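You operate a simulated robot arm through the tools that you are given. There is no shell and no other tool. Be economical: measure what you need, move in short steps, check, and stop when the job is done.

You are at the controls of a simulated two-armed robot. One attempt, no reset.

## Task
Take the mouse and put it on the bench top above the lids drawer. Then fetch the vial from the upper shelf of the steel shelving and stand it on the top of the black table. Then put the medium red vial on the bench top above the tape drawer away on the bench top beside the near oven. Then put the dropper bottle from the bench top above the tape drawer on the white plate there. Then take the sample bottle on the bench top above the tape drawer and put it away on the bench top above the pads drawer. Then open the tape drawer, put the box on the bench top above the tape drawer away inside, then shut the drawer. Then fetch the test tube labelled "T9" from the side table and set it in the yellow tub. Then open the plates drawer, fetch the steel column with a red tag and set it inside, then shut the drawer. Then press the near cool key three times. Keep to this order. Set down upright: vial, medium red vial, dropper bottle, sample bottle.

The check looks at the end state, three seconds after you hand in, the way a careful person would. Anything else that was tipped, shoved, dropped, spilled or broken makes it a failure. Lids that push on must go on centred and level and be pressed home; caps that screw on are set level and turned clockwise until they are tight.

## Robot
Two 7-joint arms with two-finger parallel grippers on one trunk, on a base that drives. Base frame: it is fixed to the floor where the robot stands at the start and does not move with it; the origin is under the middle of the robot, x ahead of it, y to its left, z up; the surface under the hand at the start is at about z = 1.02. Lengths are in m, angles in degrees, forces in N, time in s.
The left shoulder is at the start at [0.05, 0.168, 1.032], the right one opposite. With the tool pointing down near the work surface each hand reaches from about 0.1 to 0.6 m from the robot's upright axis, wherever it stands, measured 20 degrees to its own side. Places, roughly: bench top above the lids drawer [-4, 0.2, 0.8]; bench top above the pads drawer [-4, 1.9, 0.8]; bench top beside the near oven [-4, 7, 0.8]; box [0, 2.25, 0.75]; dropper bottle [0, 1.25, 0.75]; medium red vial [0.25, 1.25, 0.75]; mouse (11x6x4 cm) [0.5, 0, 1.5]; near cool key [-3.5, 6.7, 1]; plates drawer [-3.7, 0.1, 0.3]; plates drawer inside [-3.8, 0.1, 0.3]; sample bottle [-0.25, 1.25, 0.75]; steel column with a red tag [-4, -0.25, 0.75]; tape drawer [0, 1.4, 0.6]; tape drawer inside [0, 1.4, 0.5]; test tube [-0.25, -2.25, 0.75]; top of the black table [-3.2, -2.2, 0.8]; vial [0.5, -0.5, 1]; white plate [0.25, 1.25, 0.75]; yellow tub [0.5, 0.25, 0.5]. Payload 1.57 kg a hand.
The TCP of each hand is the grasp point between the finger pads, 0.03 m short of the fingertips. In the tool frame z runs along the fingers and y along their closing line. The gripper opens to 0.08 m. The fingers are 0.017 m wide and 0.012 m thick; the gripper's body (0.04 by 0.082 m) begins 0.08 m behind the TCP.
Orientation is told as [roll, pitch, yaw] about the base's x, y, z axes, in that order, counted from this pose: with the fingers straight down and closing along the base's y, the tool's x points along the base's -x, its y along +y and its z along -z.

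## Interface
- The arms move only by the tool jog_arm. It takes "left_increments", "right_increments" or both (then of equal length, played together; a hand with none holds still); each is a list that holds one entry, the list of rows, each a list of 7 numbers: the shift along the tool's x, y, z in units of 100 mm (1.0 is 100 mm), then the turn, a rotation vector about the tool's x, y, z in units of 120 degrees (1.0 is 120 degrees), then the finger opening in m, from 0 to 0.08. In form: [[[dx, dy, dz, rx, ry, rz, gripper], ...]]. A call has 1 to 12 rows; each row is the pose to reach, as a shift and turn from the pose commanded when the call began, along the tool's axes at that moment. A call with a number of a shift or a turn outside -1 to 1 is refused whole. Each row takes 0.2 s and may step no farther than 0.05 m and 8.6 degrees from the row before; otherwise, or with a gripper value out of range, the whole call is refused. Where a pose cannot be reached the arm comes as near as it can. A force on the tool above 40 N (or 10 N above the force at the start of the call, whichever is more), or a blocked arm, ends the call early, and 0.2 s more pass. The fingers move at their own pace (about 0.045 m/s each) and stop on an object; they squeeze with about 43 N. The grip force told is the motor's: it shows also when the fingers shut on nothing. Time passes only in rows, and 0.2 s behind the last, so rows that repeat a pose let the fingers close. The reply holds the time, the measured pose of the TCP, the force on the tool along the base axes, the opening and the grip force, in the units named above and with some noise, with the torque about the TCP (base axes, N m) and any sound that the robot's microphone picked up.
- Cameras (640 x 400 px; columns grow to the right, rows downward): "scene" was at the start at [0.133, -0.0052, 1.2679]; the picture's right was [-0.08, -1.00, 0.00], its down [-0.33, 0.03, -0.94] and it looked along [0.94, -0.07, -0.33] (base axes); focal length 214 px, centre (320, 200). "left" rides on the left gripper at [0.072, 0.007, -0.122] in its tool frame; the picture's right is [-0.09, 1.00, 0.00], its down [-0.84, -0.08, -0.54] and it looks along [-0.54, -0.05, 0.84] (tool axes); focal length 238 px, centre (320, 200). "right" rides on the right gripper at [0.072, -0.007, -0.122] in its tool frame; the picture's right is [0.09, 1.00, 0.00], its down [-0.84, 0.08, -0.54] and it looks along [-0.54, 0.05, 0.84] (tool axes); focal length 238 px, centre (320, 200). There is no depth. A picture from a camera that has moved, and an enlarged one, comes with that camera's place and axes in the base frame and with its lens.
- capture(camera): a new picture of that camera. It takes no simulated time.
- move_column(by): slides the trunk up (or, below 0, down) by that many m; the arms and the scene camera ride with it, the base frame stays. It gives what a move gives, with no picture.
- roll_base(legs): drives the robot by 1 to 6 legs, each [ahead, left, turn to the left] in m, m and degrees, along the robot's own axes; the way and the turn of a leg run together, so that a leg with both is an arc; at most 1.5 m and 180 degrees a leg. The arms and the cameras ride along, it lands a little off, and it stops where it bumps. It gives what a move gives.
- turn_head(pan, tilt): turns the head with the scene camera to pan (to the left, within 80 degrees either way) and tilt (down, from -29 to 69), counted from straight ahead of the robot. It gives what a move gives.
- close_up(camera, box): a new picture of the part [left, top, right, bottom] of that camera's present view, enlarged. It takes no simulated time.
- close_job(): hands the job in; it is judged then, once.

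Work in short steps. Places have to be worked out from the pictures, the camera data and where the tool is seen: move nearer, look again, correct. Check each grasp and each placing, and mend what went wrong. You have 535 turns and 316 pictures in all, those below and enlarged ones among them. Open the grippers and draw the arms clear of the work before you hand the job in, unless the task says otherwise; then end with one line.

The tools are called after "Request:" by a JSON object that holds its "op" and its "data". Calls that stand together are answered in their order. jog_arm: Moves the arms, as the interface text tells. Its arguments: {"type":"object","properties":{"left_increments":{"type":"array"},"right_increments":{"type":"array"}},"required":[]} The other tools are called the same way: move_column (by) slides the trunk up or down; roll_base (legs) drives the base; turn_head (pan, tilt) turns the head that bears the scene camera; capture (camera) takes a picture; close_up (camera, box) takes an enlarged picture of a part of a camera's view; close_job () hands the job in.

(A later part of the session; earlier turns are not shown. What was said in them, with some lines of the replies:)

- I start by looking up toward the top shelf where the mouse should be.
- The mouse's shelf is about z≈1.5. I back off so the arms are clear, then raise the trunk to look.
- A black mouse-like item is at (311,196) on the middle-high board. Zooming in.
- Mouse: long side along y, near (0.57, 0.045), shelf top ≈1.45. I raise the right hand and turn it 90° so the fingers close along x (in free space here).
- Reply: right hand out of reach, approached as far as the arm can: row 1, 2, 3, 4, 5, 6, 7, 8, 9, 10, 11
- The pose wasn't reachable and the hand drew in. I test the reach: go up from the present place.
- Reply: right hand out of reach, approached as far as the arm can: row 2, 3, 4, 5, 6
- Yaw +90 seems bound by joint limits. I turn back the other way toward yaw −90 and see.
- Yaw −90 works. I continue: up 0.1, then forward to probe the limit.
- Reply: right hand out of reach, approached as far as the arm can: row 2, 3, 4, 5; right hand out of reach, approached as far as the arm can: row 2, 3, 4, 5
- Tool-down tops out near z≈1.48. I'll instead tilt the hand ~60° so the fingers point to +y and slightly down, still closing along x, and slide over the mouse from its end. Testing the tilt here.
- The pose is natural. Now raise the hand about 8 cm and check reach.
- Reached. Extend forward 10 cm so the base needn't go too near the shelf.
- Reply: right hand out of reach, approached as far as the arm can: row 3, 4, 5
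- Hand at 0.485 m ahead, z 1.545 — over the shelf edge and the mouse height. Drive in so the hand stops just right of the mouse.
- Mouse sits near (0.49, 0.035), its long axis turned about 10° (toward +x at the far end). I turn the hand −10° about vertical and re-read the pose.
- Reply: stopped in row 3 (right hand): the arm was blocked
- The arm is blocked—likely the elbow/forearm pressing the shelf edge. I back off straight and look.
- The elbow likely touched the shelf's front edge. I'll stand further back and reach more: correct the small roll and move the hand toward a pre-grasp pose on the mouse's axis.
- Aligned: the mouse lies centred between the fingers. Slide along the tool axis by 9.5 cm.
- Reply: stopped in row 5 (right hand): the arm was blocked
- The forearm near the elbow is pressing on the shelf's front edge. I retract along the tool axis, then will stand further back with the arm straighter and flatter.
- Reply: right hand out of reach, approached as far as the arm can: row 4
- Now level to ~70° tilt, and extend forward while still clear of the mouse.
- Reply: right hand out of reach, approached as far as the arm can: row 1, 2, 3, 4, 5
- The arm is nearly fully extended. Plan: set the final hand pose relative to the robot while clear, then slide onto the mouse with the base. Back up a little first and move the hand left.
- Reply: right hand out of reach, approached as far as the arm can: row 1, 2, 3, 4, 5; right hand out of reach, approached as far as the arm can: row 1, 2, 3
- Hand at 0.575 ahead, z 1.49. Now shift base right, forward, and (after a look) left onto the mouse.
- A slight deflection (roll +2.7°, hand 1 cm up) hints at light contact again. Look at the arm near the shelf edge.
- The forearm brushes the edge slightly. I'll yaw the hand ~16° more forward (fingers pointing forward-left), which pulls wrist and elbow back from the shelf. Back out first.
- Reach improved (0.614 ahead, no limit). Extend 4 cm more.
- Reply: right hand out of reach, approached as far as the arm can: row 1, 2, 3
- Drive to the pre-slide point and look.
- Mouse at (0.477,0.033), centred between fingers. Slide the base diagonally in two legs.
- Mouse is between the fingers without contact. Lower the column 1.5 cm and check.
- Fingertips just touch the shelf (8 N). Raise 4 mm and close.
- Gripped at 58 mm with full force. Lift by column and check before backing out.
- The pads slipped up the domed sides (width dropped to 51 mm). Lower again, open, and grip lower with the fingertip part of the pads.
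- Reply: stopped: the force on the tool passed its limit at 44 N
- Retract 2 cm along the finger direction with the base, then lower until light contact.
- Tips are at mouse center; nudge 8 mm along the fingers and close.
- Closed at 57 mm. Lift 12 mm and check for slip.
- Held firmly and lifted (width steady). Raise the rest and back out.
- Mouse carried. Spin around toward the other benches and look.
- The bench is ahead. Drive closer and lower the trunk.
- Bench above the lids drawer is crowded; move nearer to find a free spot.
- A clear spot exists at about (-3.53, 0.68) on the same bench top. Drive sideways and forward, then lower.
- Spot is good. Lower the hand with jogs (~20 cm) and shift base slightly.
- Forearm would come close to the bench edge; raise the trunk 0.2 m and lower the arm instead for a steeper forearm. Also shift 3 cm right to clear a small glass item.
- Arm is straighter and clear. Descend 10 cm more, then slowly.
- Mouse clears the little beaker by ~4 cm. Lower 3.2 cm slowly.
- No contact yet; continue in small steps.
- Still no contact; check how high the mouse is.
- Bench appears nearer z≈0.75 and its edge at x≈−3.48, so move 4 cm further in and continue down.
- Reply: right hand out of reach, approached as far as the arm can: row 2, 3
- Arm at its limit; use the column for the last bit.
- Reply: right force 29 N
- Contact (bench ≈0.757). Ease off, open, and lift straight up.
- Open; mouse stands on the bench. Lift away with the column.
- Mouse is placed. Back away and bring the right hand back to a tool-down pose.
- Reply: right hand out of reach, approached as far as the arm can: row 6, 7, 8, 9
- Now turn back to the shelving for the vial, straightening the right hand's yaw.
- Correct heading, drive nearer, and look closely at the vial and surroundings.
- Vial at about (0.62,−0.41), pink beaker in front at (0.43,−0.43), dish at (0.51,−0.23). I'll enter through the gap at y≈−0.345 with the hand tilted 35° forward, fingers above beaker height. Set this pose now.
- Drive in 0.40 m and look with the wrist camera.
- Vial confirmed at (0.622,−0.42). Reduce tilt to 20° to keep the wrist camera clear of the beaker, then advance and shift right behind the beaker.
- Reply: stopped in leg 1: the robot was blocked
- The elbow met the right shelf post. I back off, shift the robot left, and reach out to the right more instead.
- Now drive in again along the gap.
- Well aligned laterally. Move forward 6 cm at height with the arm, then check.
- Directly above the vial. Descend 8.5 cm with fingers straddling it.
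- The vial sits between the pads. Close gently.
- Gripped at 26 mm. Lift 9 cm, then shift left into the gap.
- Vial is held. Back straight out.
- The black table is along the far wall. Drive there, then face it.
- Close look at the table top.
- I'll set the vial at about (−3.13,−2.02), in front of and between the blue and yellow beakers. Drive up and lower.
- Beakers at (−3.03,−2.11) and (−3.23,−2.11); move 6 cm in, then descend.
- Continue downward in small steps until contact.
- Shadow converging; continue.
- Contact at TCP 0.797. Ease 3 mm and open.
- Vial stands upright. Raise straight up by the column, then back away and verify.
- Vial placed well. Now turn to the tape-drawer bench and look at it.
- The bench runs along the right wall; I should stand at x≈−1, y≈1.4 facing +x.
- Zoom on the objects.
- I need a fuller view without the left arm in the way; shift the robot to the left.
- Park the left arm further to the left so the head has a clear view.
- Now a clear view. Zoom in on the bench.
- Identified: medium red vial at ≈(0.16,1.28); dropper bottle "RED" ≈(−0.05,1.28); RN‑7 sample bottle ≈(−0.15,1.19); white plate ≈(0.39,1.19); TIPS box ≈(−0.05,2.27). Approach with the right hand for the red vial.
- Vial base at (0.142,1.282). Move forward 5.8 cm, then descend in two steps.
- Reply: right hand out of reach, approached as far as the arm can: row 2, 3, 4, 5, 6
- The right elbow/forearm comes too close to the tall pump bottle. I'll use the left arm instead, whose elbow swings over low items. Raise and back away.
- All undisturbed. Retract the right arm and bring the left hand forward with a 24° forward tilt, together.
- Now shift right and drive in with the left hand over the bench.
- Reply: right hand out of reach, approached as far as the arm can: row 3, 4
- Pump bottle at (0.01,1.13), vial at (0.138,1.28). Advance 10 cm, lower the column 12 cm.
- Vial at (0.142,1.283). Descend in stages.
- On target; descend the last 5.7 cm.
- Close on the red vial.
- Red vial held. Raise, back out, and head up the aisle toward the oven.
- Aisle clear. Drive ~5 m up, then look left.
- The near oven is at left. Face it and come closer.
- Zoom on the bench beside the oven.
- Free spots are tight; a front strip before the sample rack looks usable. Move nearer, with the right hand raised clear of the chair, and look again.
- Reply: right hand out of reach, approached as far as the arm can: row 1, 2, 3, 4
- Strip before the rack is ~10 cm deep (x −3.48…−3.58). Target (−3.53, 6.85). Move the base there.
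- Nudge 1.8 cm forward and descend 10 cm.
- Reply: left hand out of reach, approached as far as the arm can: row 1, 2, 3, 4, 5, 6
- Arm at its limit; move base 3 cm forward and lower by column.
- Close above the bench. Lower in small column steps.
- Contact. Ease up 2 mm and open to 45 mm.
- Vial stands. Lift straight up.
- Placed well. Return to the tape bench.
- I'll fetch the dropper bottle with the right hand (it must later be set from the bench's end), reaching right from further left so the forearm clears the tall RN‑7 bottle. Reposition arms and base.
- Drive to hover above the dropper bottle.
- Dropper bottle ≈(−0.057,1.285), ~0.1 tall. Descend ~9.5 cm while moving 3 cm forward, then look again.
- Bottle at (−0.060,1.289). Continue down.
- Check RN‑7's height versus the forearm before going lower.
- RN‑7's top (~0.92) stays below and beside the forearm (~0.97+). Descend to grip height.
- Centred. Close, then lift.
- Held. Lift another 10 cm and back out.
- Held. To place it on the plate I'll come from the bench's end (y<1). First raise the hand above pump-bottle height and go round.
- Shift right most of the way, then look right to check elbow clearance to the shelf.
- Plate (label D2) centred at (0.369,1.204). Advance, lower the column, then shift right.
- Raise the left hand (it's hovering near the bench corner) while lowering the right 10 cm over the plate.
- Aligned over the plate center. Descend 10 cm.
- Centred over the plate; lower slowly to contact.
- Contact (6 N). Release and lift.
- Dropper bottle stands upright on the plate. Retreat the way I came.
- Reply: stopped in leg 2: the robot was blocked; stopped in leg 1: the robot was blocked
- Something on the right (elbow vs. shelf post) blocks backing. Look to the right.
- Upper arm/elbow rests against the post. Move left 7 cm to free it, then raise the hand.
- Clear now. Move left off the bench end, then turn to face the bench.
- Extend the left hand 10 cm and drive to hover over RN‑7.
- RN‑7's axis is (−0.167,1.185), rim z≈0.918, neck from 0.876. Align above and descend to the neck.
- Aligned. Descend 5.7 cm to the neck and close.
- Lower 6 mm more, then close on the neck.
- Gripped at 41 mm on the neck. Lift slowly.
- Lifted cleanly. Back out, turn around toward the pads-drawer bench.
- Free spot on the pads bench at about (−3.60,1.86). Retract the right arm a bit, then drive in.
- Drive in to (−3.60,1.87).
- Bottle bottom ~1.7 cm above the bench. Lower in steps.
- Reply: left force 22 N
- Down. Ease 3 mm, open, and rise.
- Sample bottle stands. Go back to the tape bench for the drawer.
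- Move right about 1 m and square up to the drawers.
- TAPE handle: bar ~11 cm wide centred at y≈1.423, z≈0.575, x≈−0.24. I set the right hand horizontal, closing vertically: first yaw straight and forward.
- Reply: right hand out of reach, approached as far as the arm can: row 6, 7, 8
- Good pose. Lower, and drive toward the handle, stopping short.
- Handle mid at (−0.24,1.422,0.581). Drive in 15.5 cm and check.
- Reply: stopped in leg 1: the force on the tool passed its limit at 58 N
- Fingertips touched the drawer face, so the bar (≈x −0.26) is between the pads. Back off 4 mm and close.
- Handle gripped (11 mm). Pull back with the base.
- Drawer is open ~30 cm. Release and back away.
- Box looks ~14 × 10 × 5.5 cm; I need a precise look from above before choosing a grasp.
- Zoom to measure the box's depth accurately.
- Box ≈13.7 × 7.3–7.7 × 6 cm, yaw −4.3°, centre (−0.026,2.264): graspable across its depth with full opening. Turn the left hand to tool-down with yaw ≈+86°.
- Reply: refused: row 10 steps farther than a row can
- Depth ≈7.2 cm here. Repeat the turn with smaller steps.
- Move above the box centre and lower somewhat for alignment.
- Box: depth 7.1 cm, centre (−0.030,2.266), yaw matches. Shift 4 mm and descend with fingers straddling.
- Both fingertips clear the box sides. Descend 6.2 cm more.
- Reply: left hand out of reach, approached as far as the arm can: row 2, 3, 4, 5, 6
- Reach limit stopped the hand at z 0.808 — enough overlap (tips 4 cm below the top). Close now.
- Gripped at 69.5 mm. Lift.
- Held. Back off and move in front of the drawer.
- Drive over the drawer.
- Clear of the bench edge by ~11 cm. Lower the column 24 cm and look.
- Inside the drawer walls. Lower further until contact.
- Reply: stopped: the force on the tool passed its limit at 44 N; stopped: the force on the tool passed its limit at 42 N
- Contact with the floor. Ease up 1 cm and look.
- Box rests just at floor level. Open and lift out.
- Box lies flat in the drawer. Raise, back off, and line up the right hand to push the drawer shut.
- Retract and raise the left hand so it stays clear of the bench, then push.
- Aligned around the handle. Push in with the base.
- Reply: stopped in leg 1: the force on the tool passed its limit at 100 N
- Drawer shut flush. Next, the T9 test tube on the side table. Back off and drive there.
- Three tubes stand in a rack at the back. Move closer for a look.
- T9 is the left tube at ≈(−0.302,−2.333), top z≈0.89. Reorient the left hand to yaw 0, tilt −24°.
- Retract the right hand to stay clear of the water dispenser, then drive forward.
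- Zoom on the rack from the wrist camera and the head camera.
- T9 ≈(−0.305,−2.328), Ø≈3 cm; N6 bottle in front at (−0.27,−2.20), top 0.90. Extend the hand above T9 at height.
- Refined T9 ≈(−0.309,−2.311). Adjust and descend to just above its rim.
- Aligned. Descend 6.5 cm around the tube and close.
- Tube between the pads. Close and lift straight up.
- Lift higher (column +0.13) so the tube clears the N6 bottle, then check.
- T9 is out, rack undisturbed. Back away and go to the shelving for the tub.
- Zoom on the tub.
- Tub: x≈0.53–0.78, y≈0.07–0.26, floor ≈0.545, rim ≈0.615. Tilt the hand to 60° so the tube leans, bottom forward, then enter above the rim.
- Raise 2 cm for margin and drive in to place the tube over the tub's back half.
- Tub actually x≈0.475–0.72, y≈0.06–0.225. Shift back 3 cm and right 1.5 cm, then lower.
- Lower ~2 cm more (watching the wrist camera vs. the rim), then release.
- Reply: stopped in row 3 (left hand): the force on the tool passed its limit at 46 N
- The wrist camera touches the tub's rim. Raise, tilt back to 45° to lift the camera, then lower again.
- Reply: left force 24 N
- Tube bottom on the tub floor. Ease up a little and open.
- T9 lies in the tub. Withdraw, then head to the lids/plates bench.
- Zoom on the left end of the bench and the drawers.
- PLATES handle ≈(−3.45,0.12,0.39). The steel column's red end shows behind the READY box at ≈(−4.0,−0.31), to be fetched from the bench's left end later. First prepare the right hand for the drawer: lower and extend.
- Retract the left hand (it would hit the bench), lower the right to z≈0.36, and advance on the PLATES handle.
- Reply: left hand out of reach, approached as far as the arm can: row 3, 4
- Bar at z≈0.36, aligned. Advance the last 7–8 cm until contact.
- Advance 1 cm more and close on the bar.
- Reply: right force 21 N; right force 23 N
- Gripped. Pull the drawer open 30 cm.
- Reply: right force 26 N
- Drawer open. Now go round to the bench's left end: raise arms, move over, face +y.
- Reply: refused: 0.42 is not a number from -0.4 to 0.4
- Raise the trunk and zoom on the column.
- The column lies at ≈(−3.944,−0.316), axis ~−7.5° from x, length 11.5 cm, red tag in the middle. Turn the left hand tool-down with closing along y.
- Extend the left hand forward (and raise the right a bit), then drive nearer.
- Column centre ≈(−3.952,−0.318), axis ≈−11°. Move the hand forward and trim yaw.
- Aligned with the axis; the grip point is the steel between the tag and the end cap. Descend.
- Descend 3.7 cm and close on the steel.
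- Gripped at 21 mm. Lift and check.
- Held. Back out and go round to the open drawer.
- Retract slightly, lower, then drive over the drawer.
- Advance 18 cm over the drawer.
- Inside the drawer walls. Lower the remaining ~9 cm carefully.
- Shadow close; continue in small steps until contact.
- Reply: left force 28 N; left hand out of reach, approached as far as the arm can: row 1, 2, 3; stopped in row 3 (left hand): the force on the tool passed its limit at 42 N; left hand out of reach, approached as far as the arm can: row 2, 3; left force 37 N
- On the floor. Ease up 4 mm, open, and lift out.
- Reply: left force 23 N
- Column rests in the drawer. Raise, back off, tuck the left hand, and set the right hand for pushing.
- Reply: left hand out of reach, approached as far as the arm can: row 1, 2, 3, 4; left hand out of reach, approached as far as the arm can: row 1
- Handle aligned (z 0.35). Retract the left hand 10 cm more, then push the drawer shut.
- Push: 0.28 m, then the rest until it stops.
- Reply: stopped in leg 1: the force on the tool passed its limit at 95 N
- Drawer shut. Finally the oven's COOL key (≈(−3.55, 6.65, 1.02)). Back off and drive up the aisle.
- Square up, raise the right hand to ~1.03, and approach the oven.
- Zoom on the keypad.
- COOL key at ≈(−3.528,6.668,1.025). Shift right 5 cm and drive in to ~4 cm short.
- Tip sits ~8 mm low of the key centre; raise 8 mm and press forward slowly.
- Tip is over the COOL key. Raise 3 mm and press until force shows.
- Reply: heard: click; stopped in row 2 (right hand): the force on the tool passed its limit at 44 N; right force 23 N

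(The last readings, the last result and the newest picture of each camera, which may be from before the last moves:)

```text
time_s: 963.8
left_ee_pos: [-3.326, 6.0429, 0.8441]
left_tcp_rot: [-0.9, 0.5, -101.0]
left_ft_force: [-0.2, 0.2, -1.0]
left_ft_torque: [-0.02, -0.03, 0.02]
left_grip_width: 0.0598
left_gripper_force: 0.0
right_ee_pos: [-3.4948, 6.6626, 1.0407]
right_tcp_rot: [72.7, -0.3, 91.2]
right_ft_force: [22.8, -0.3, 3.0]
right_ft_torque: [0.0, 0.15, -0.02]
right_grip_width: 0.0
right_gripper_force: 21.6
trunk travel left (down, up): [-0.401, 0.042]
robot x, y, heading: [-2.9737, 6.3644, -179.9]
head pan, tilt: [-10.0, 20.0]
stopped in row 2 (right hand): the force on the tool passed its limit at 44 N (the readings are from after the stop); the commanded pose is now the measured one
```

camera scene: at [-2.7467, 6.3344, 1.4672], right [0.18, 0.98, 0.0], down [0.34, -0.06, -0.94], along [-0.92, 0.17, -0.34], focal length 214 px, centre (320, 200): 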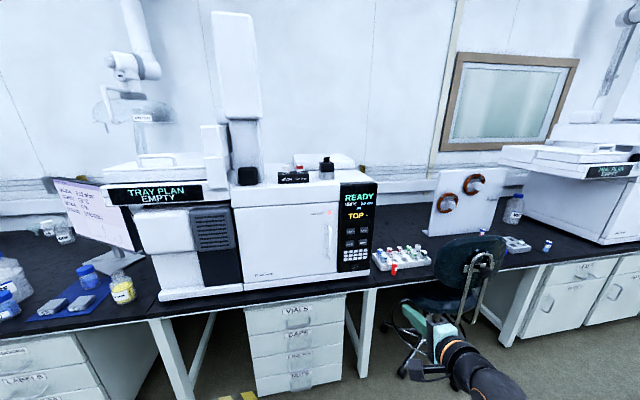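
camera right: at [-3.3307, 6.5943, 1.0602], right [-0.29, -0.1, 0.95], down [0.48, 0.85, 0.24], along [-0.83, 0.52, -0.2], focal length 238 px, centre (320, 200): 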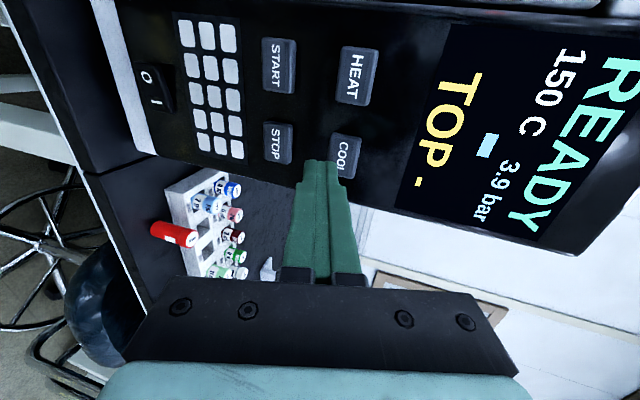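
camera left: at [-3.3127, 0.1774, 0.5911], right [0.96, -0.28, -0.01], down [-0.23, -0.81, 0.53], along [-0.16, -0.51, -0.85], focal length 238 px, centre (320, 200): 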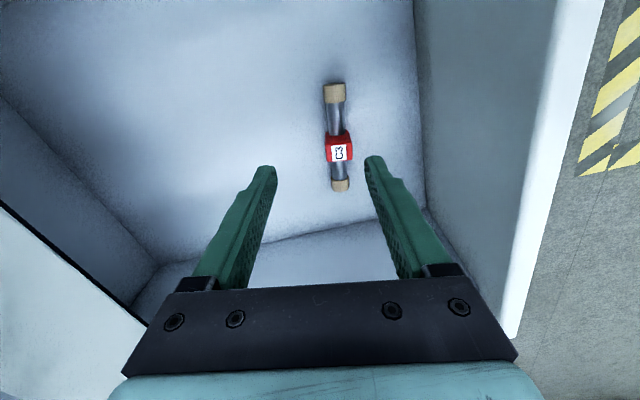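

One click heard (press 1). Withdraw 2 cm and look at the display.

Request:
{"op": "jog_arm", "data": {"right_increments": [[[0, -0.029, -0.1, 0, 0, 0, 0.0], [0, -0.058, -0.19, 0, 0, 0, 0.0], [0, -0.058, -0.19, 0, 0, 0, 0.0]]]}}

Request:
{"op": "capture", "data": {"camera": "right"}}

```text
time_s: 964.6
left_ee_pos: [-3.3282, 6.0434, 0.8425]
left_tcp_rot: [-0.7, 0.6, -100.9]
left_ft_force: [0.7, -0.3, 0.0]
left_ft_torque: [0.01, 0.03, 0.0]
left_grip_width: 0.0601
left_gripper_force: 0.1
right_ee_pos: [-3.4781, 6.6627, 1.0382]
right_tcp_rot: [72.5, -0.2, 91.2]
right_ft_force: [-0.5, 0.3, 0.9]
right_ft_torque: [0.01, -0.02, -0.01]
right_grip_width: 0.0003
right_gripper_force: 21.2
trunk travel left (down, up): [-0.401, 0.042]
robot x, y, heading: [-2.9716, 6.3666, -179.8]
head pan, tilt: [-10.0, 20.0]
```

```text
77 pictures are left
camera right: at [-3.3586, 6.594, 1.069], right [-0.3, -0.1, 0.95], down [0.48, 0.85, 0.24], along [-0.83, 0.52, -0.2], focal length 238 px, centre (320, 200)
```

right: 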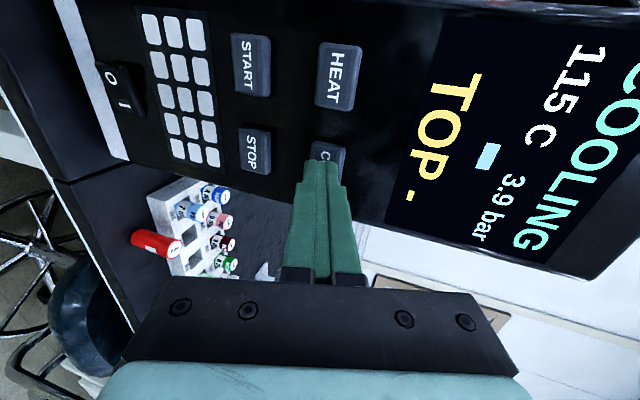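

Display now "COOLING 115 C": press 1 registered. Press the second time and release.

Request:
{"op": "jog_arm", "data": {"right_increments": [[[0, 0.025, 0.08, 0, 0, 0, 0.0], [0, 0.04, 0.13, 0, 0, 0, 0.0], [0, 0.05, 0.17, 0, 0, 0, 0.0], [0, 0.05, 0.17, 0, 0, 0, 0.0]]]}}

Request:
{"op": "jog_arm", "data": {"right_increments": [[[0, -0.029, -0.1, 0, 0, 0, 0.0], [0, -0.058, -0.19, 0, 0, 0, 0.0], [0, -0.058, -0.19, 0, 0, 0, 0.0]]]}}

Request:
{"op": "close_up", "data": {"camera": "right", "box": [400, 20, 640, 280]}}

```text
time_s: 965.6
left_ee_pos: [-3.3267, 6.0425, 0.8423]
left_tcp_rot: [-0.8, 0.5, -101.0]
left_ft_force: [0.2, -0.3, -0.5]
left_ft_torque: [0.0, -0.01, 0.0]
left_grip_width: 0.0601
left_gripper_force: 0.1
right_ee_pos: [-3.4933, 6.6637, 1.0393]
right_tcp_rot: [72.5, -0.2, 91.2]
right_ft_force: [19.2, -0.5, -1.8]
right_ft_torque: [0.01, -0.06, -0.02]
right_grip_width: 0.0
right_gripper_force: 21.6
trunk travel left (down, up): [-0.401, 0.042]
robot x, y, heading: [-2.9679, 6.3618, -179.6]
head pan, tilt: [-10.0, 20.0]
heard: click
```

```text
time_s: 966.4
left_ee_pos: [-3.3279, 6.0436, 0.8422]
left_tcp_rot: [-0.7, 0.6, -100.9]
left_ft_force: [-0.4, -0.8, 0.7]
left_ft_torque: [-0.02, 0.01, 0.01]
left_grip_width: 0.06
left_gripper_force: 0.1
right_ee_pos: [-3.476, 6.6624, 1.0391]
right_tcp_rot: [72.7, -0.2, 91.2]
right_ft_force: [0.0, 1.4, -0.2]
right_ft_torque: [-0.03, -0.01, 0.02]
right_grip_width: 0.0
right_gripper_force: 21.3
trunk travel left (down, up): [-0.401, 0.042]
robot x, y, heading: [-2.9722, 6.3639, -179.8]
head pan, tilt: [-10.0, 20.0]
```

```text
1.54 times, centred on (520, 150) of right
camera zoom: at [-3.3571, 6.5941, 1.0696], right [-0.3, -0.1, 0.95], down [0.48, 0.85, 0.24], along [-0.83, 0.52, -0.2], focal length 367 px, centre (12, 277)
```

zoom: 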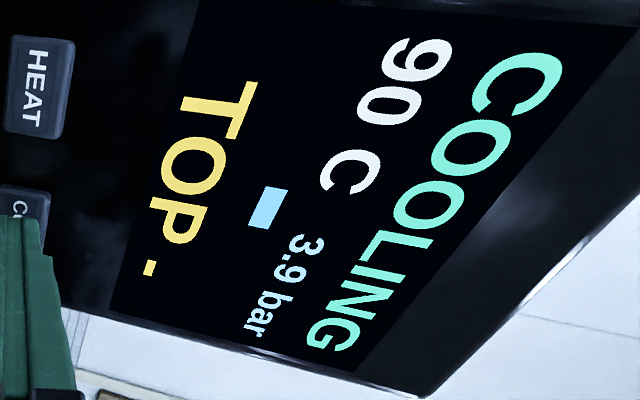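

Second click heard. Third press.

Request:
{"op": "jog_arm", "data": {"right_increments": [[[0, 0.025, 0.09, 0, 0, 0, 0.0], [0, 0.045, 0.15, 0, 0, 0, 0.0], [0, 0.055, 0.19, 0, 0, 0, 0.0], [0, 0.055, 0.19, 0, 0, 0, 0.0]]]}}

Request:
{"op": "jog_arm", "data": {"right_increments": [[[0, -0.029, -0.1, 0, 0, 0, 0.0], [0, -0.087, -0.29, 0, 0, 0, 0.0], [0, -0.145, -0.48, 0, 0, 0, 0.0], [0, -0.2, -0.7, 0, 0, 0, 0.0]]]}}

Request:
{"op": "capture", "data": {"camera": "right"}}

```text
time_s: 967.4
left_ee_pos: [-3.3272, 6.0434, 0.843]
left_tcp_rot: [-0.8, 0.6, -100.9]
left_ft_force: [0.6, -0.6, 0.5]
left_ft_torque: [0.01, -0.02, -0.03]
left_grip_width: 0.0599
left_gripper_force: 0.2
right_ee_pos: [-3.4942, 6.6635, 1.0377]
right_tcp_rot: [72.6, -0.2, 91.2]
right_ft_force: [18.9, -0.4, -0.4]
right_ft_torque: [-0.01, 0.02, 0.0]
right_grip_width: 0.0
right_gripper_force: 22.1
trunk travel left (down, up): [-0.401, 0.042]
robot x, y, heading: [-2.9715, 6.3648, -179.6]
head pan, tilt: [-10.0, 20.0]
heard: click
```

```text
time_s: 968.4
left_ee_pos: [-3.3271, 6.0431, 0.8418]
left_tcp_rot: [-0.7, 0.6, -100.9]
left_ft_force: [0.0, 0.5, 0.5]
left_ft_torque: [-0.02, 0.02, 0.01]
left_grip_width: 0.06
left_gripper_force: 0.0
right_ee_pos: [-3.4232, 6.664, 1.0398]
right_tcp_rot: [72.5, -0.2, 91.2]
right_ft_force: [-0.5, -0.2, 0.3]
right_ft_torque: [0.0, 0.05, -0.01]
right_grip_width: 0.0001
right_gripper_force: 21.5
trunk travel left (down, up): [-0.401, 0.042]
robot x, y, heading: [-2.97, 6.3617, -180.0]
head pan, tilt: [-10.0, 20.0]
```

```text
75 pictures are left
camera right: at [-3.3037, 6.5953, 1.0708], right [-0.3, -0.1, 0.95], down [0.48, 0.85, 0.24], along [-0.83, 0.52, -0.2], focal length 238 px, centre (320, 200)
```

right: 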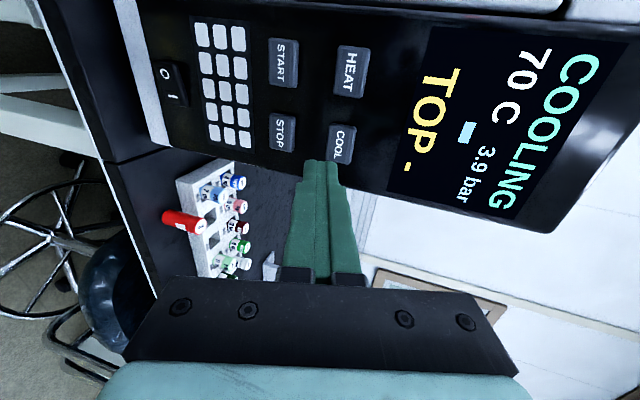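

Three clicks heard, display cooling. Back off and open the grippers.

Request:
{"op": "roll_base", "data": {"legs": [[-0.6, 0, 0]]}}

Request:
{"op": "jog_arm", "data": {"left_increments": [[[0, 0, 0, 0, 0, 0, 0.08], [0, 0, 0, 0, 0, 0, 0.08], [0, 0, 0, 0, 0, 0, 0.08], [0, 0, 0, 0, 0, 0, 0.08], [0, 0, 0, 0, 0, 0, 0.08]]], "right_increments": [[[0, 0, 0, 0, 0, 0, 0.08], [0, 0, 0, 0, 0, 0, 0.08], [0, 0, 0, 0, 0, 0, 0.08], [0, 0, 0, 0, 0, 0, 0.08], [0, 0, 0, 0, 0, 0, 0.08]]]}}

Request:
{"op": "capture", "data": {"camera": "scene"}}

```text
time_s: 971.8
left_ee_pos: [-2.729, 6.0451, 0.8433]
left_tcp_rot: [-0.7, 0.6, -100.6]
left_ft_force: [0.0, 0.6, -0.5]
left_ft_torque: [0.0, -0.01, 0.02]
left_grip_width: 0.0599
left_gripper_force: 0.1
right_ee_pos: [-2.829, 6.666, 1.0393]
right_tcp_rot: [72.4, -0.3, 91.5]
right_ft_force: [1.2, 0.6, 0.3]
right_ft_torque: [-0.01, 0.01, 0.02]
right_grip_width: 0.0
right_gripper_force: 21.6
trunk travel left (down, up): [-0.401, 0.042]
robot x, y, heading: [-2.3719, 6.3666, -179.2]
head pan, tilt: [-10.0, 20.0]
```

```text
time_s: 973.0
left_ee_pos: [-2.7287, 6.0455, 0.8424]
left_tcp_rot: [-0.7, 0.6, -100.6]
left_ft_force: [0.7, -0.9, -0.6]
left_ft_torque: [0.0, -0.02, -0.01]
left_grip_width: 0.0799
left_gripper_force: 0.1
right_ee_pos: [-2.8281, 6.6647, 1.0399]
right_tcp_rot: [72.5, -0.3, 91.5]
right_ft_force: [-0.6, 0.3, 1.3]
right_ft_torque: [0.03, 0.02, 0.01]
right_grip_width: 0.0803
right_gripper_force: 0.0
trunk travel left (down, up): [-0.401, 0.042]
robot x, y, heading: [-2.3778, 6.3707, -179.8]
head pan, tilt: [-10.0, 20.0]
```

```text
74 pictures are left
camera scene: at [-2.5046, 6.3859, 1.4673], right [0.16, 0.99, 0.0], down [0.34, -0.06, -0.94], along [-0.93, 0.15, -0.34], focal length 214 px, centre (320, 200)
```

scene: 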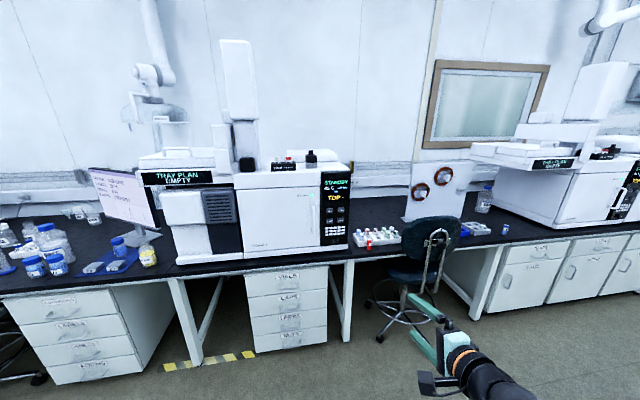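

All nine steps look done in the order given, and the grippers are open and clear, so I hand in.

Request:
{"op": "close_job", "data": {}}

```text
The job is handed in.
```

All nine tasks are done in the order given and handed in. My last views showed each object in its place, both drawers shut and the cool key clicked three times. The score isn't known yet.
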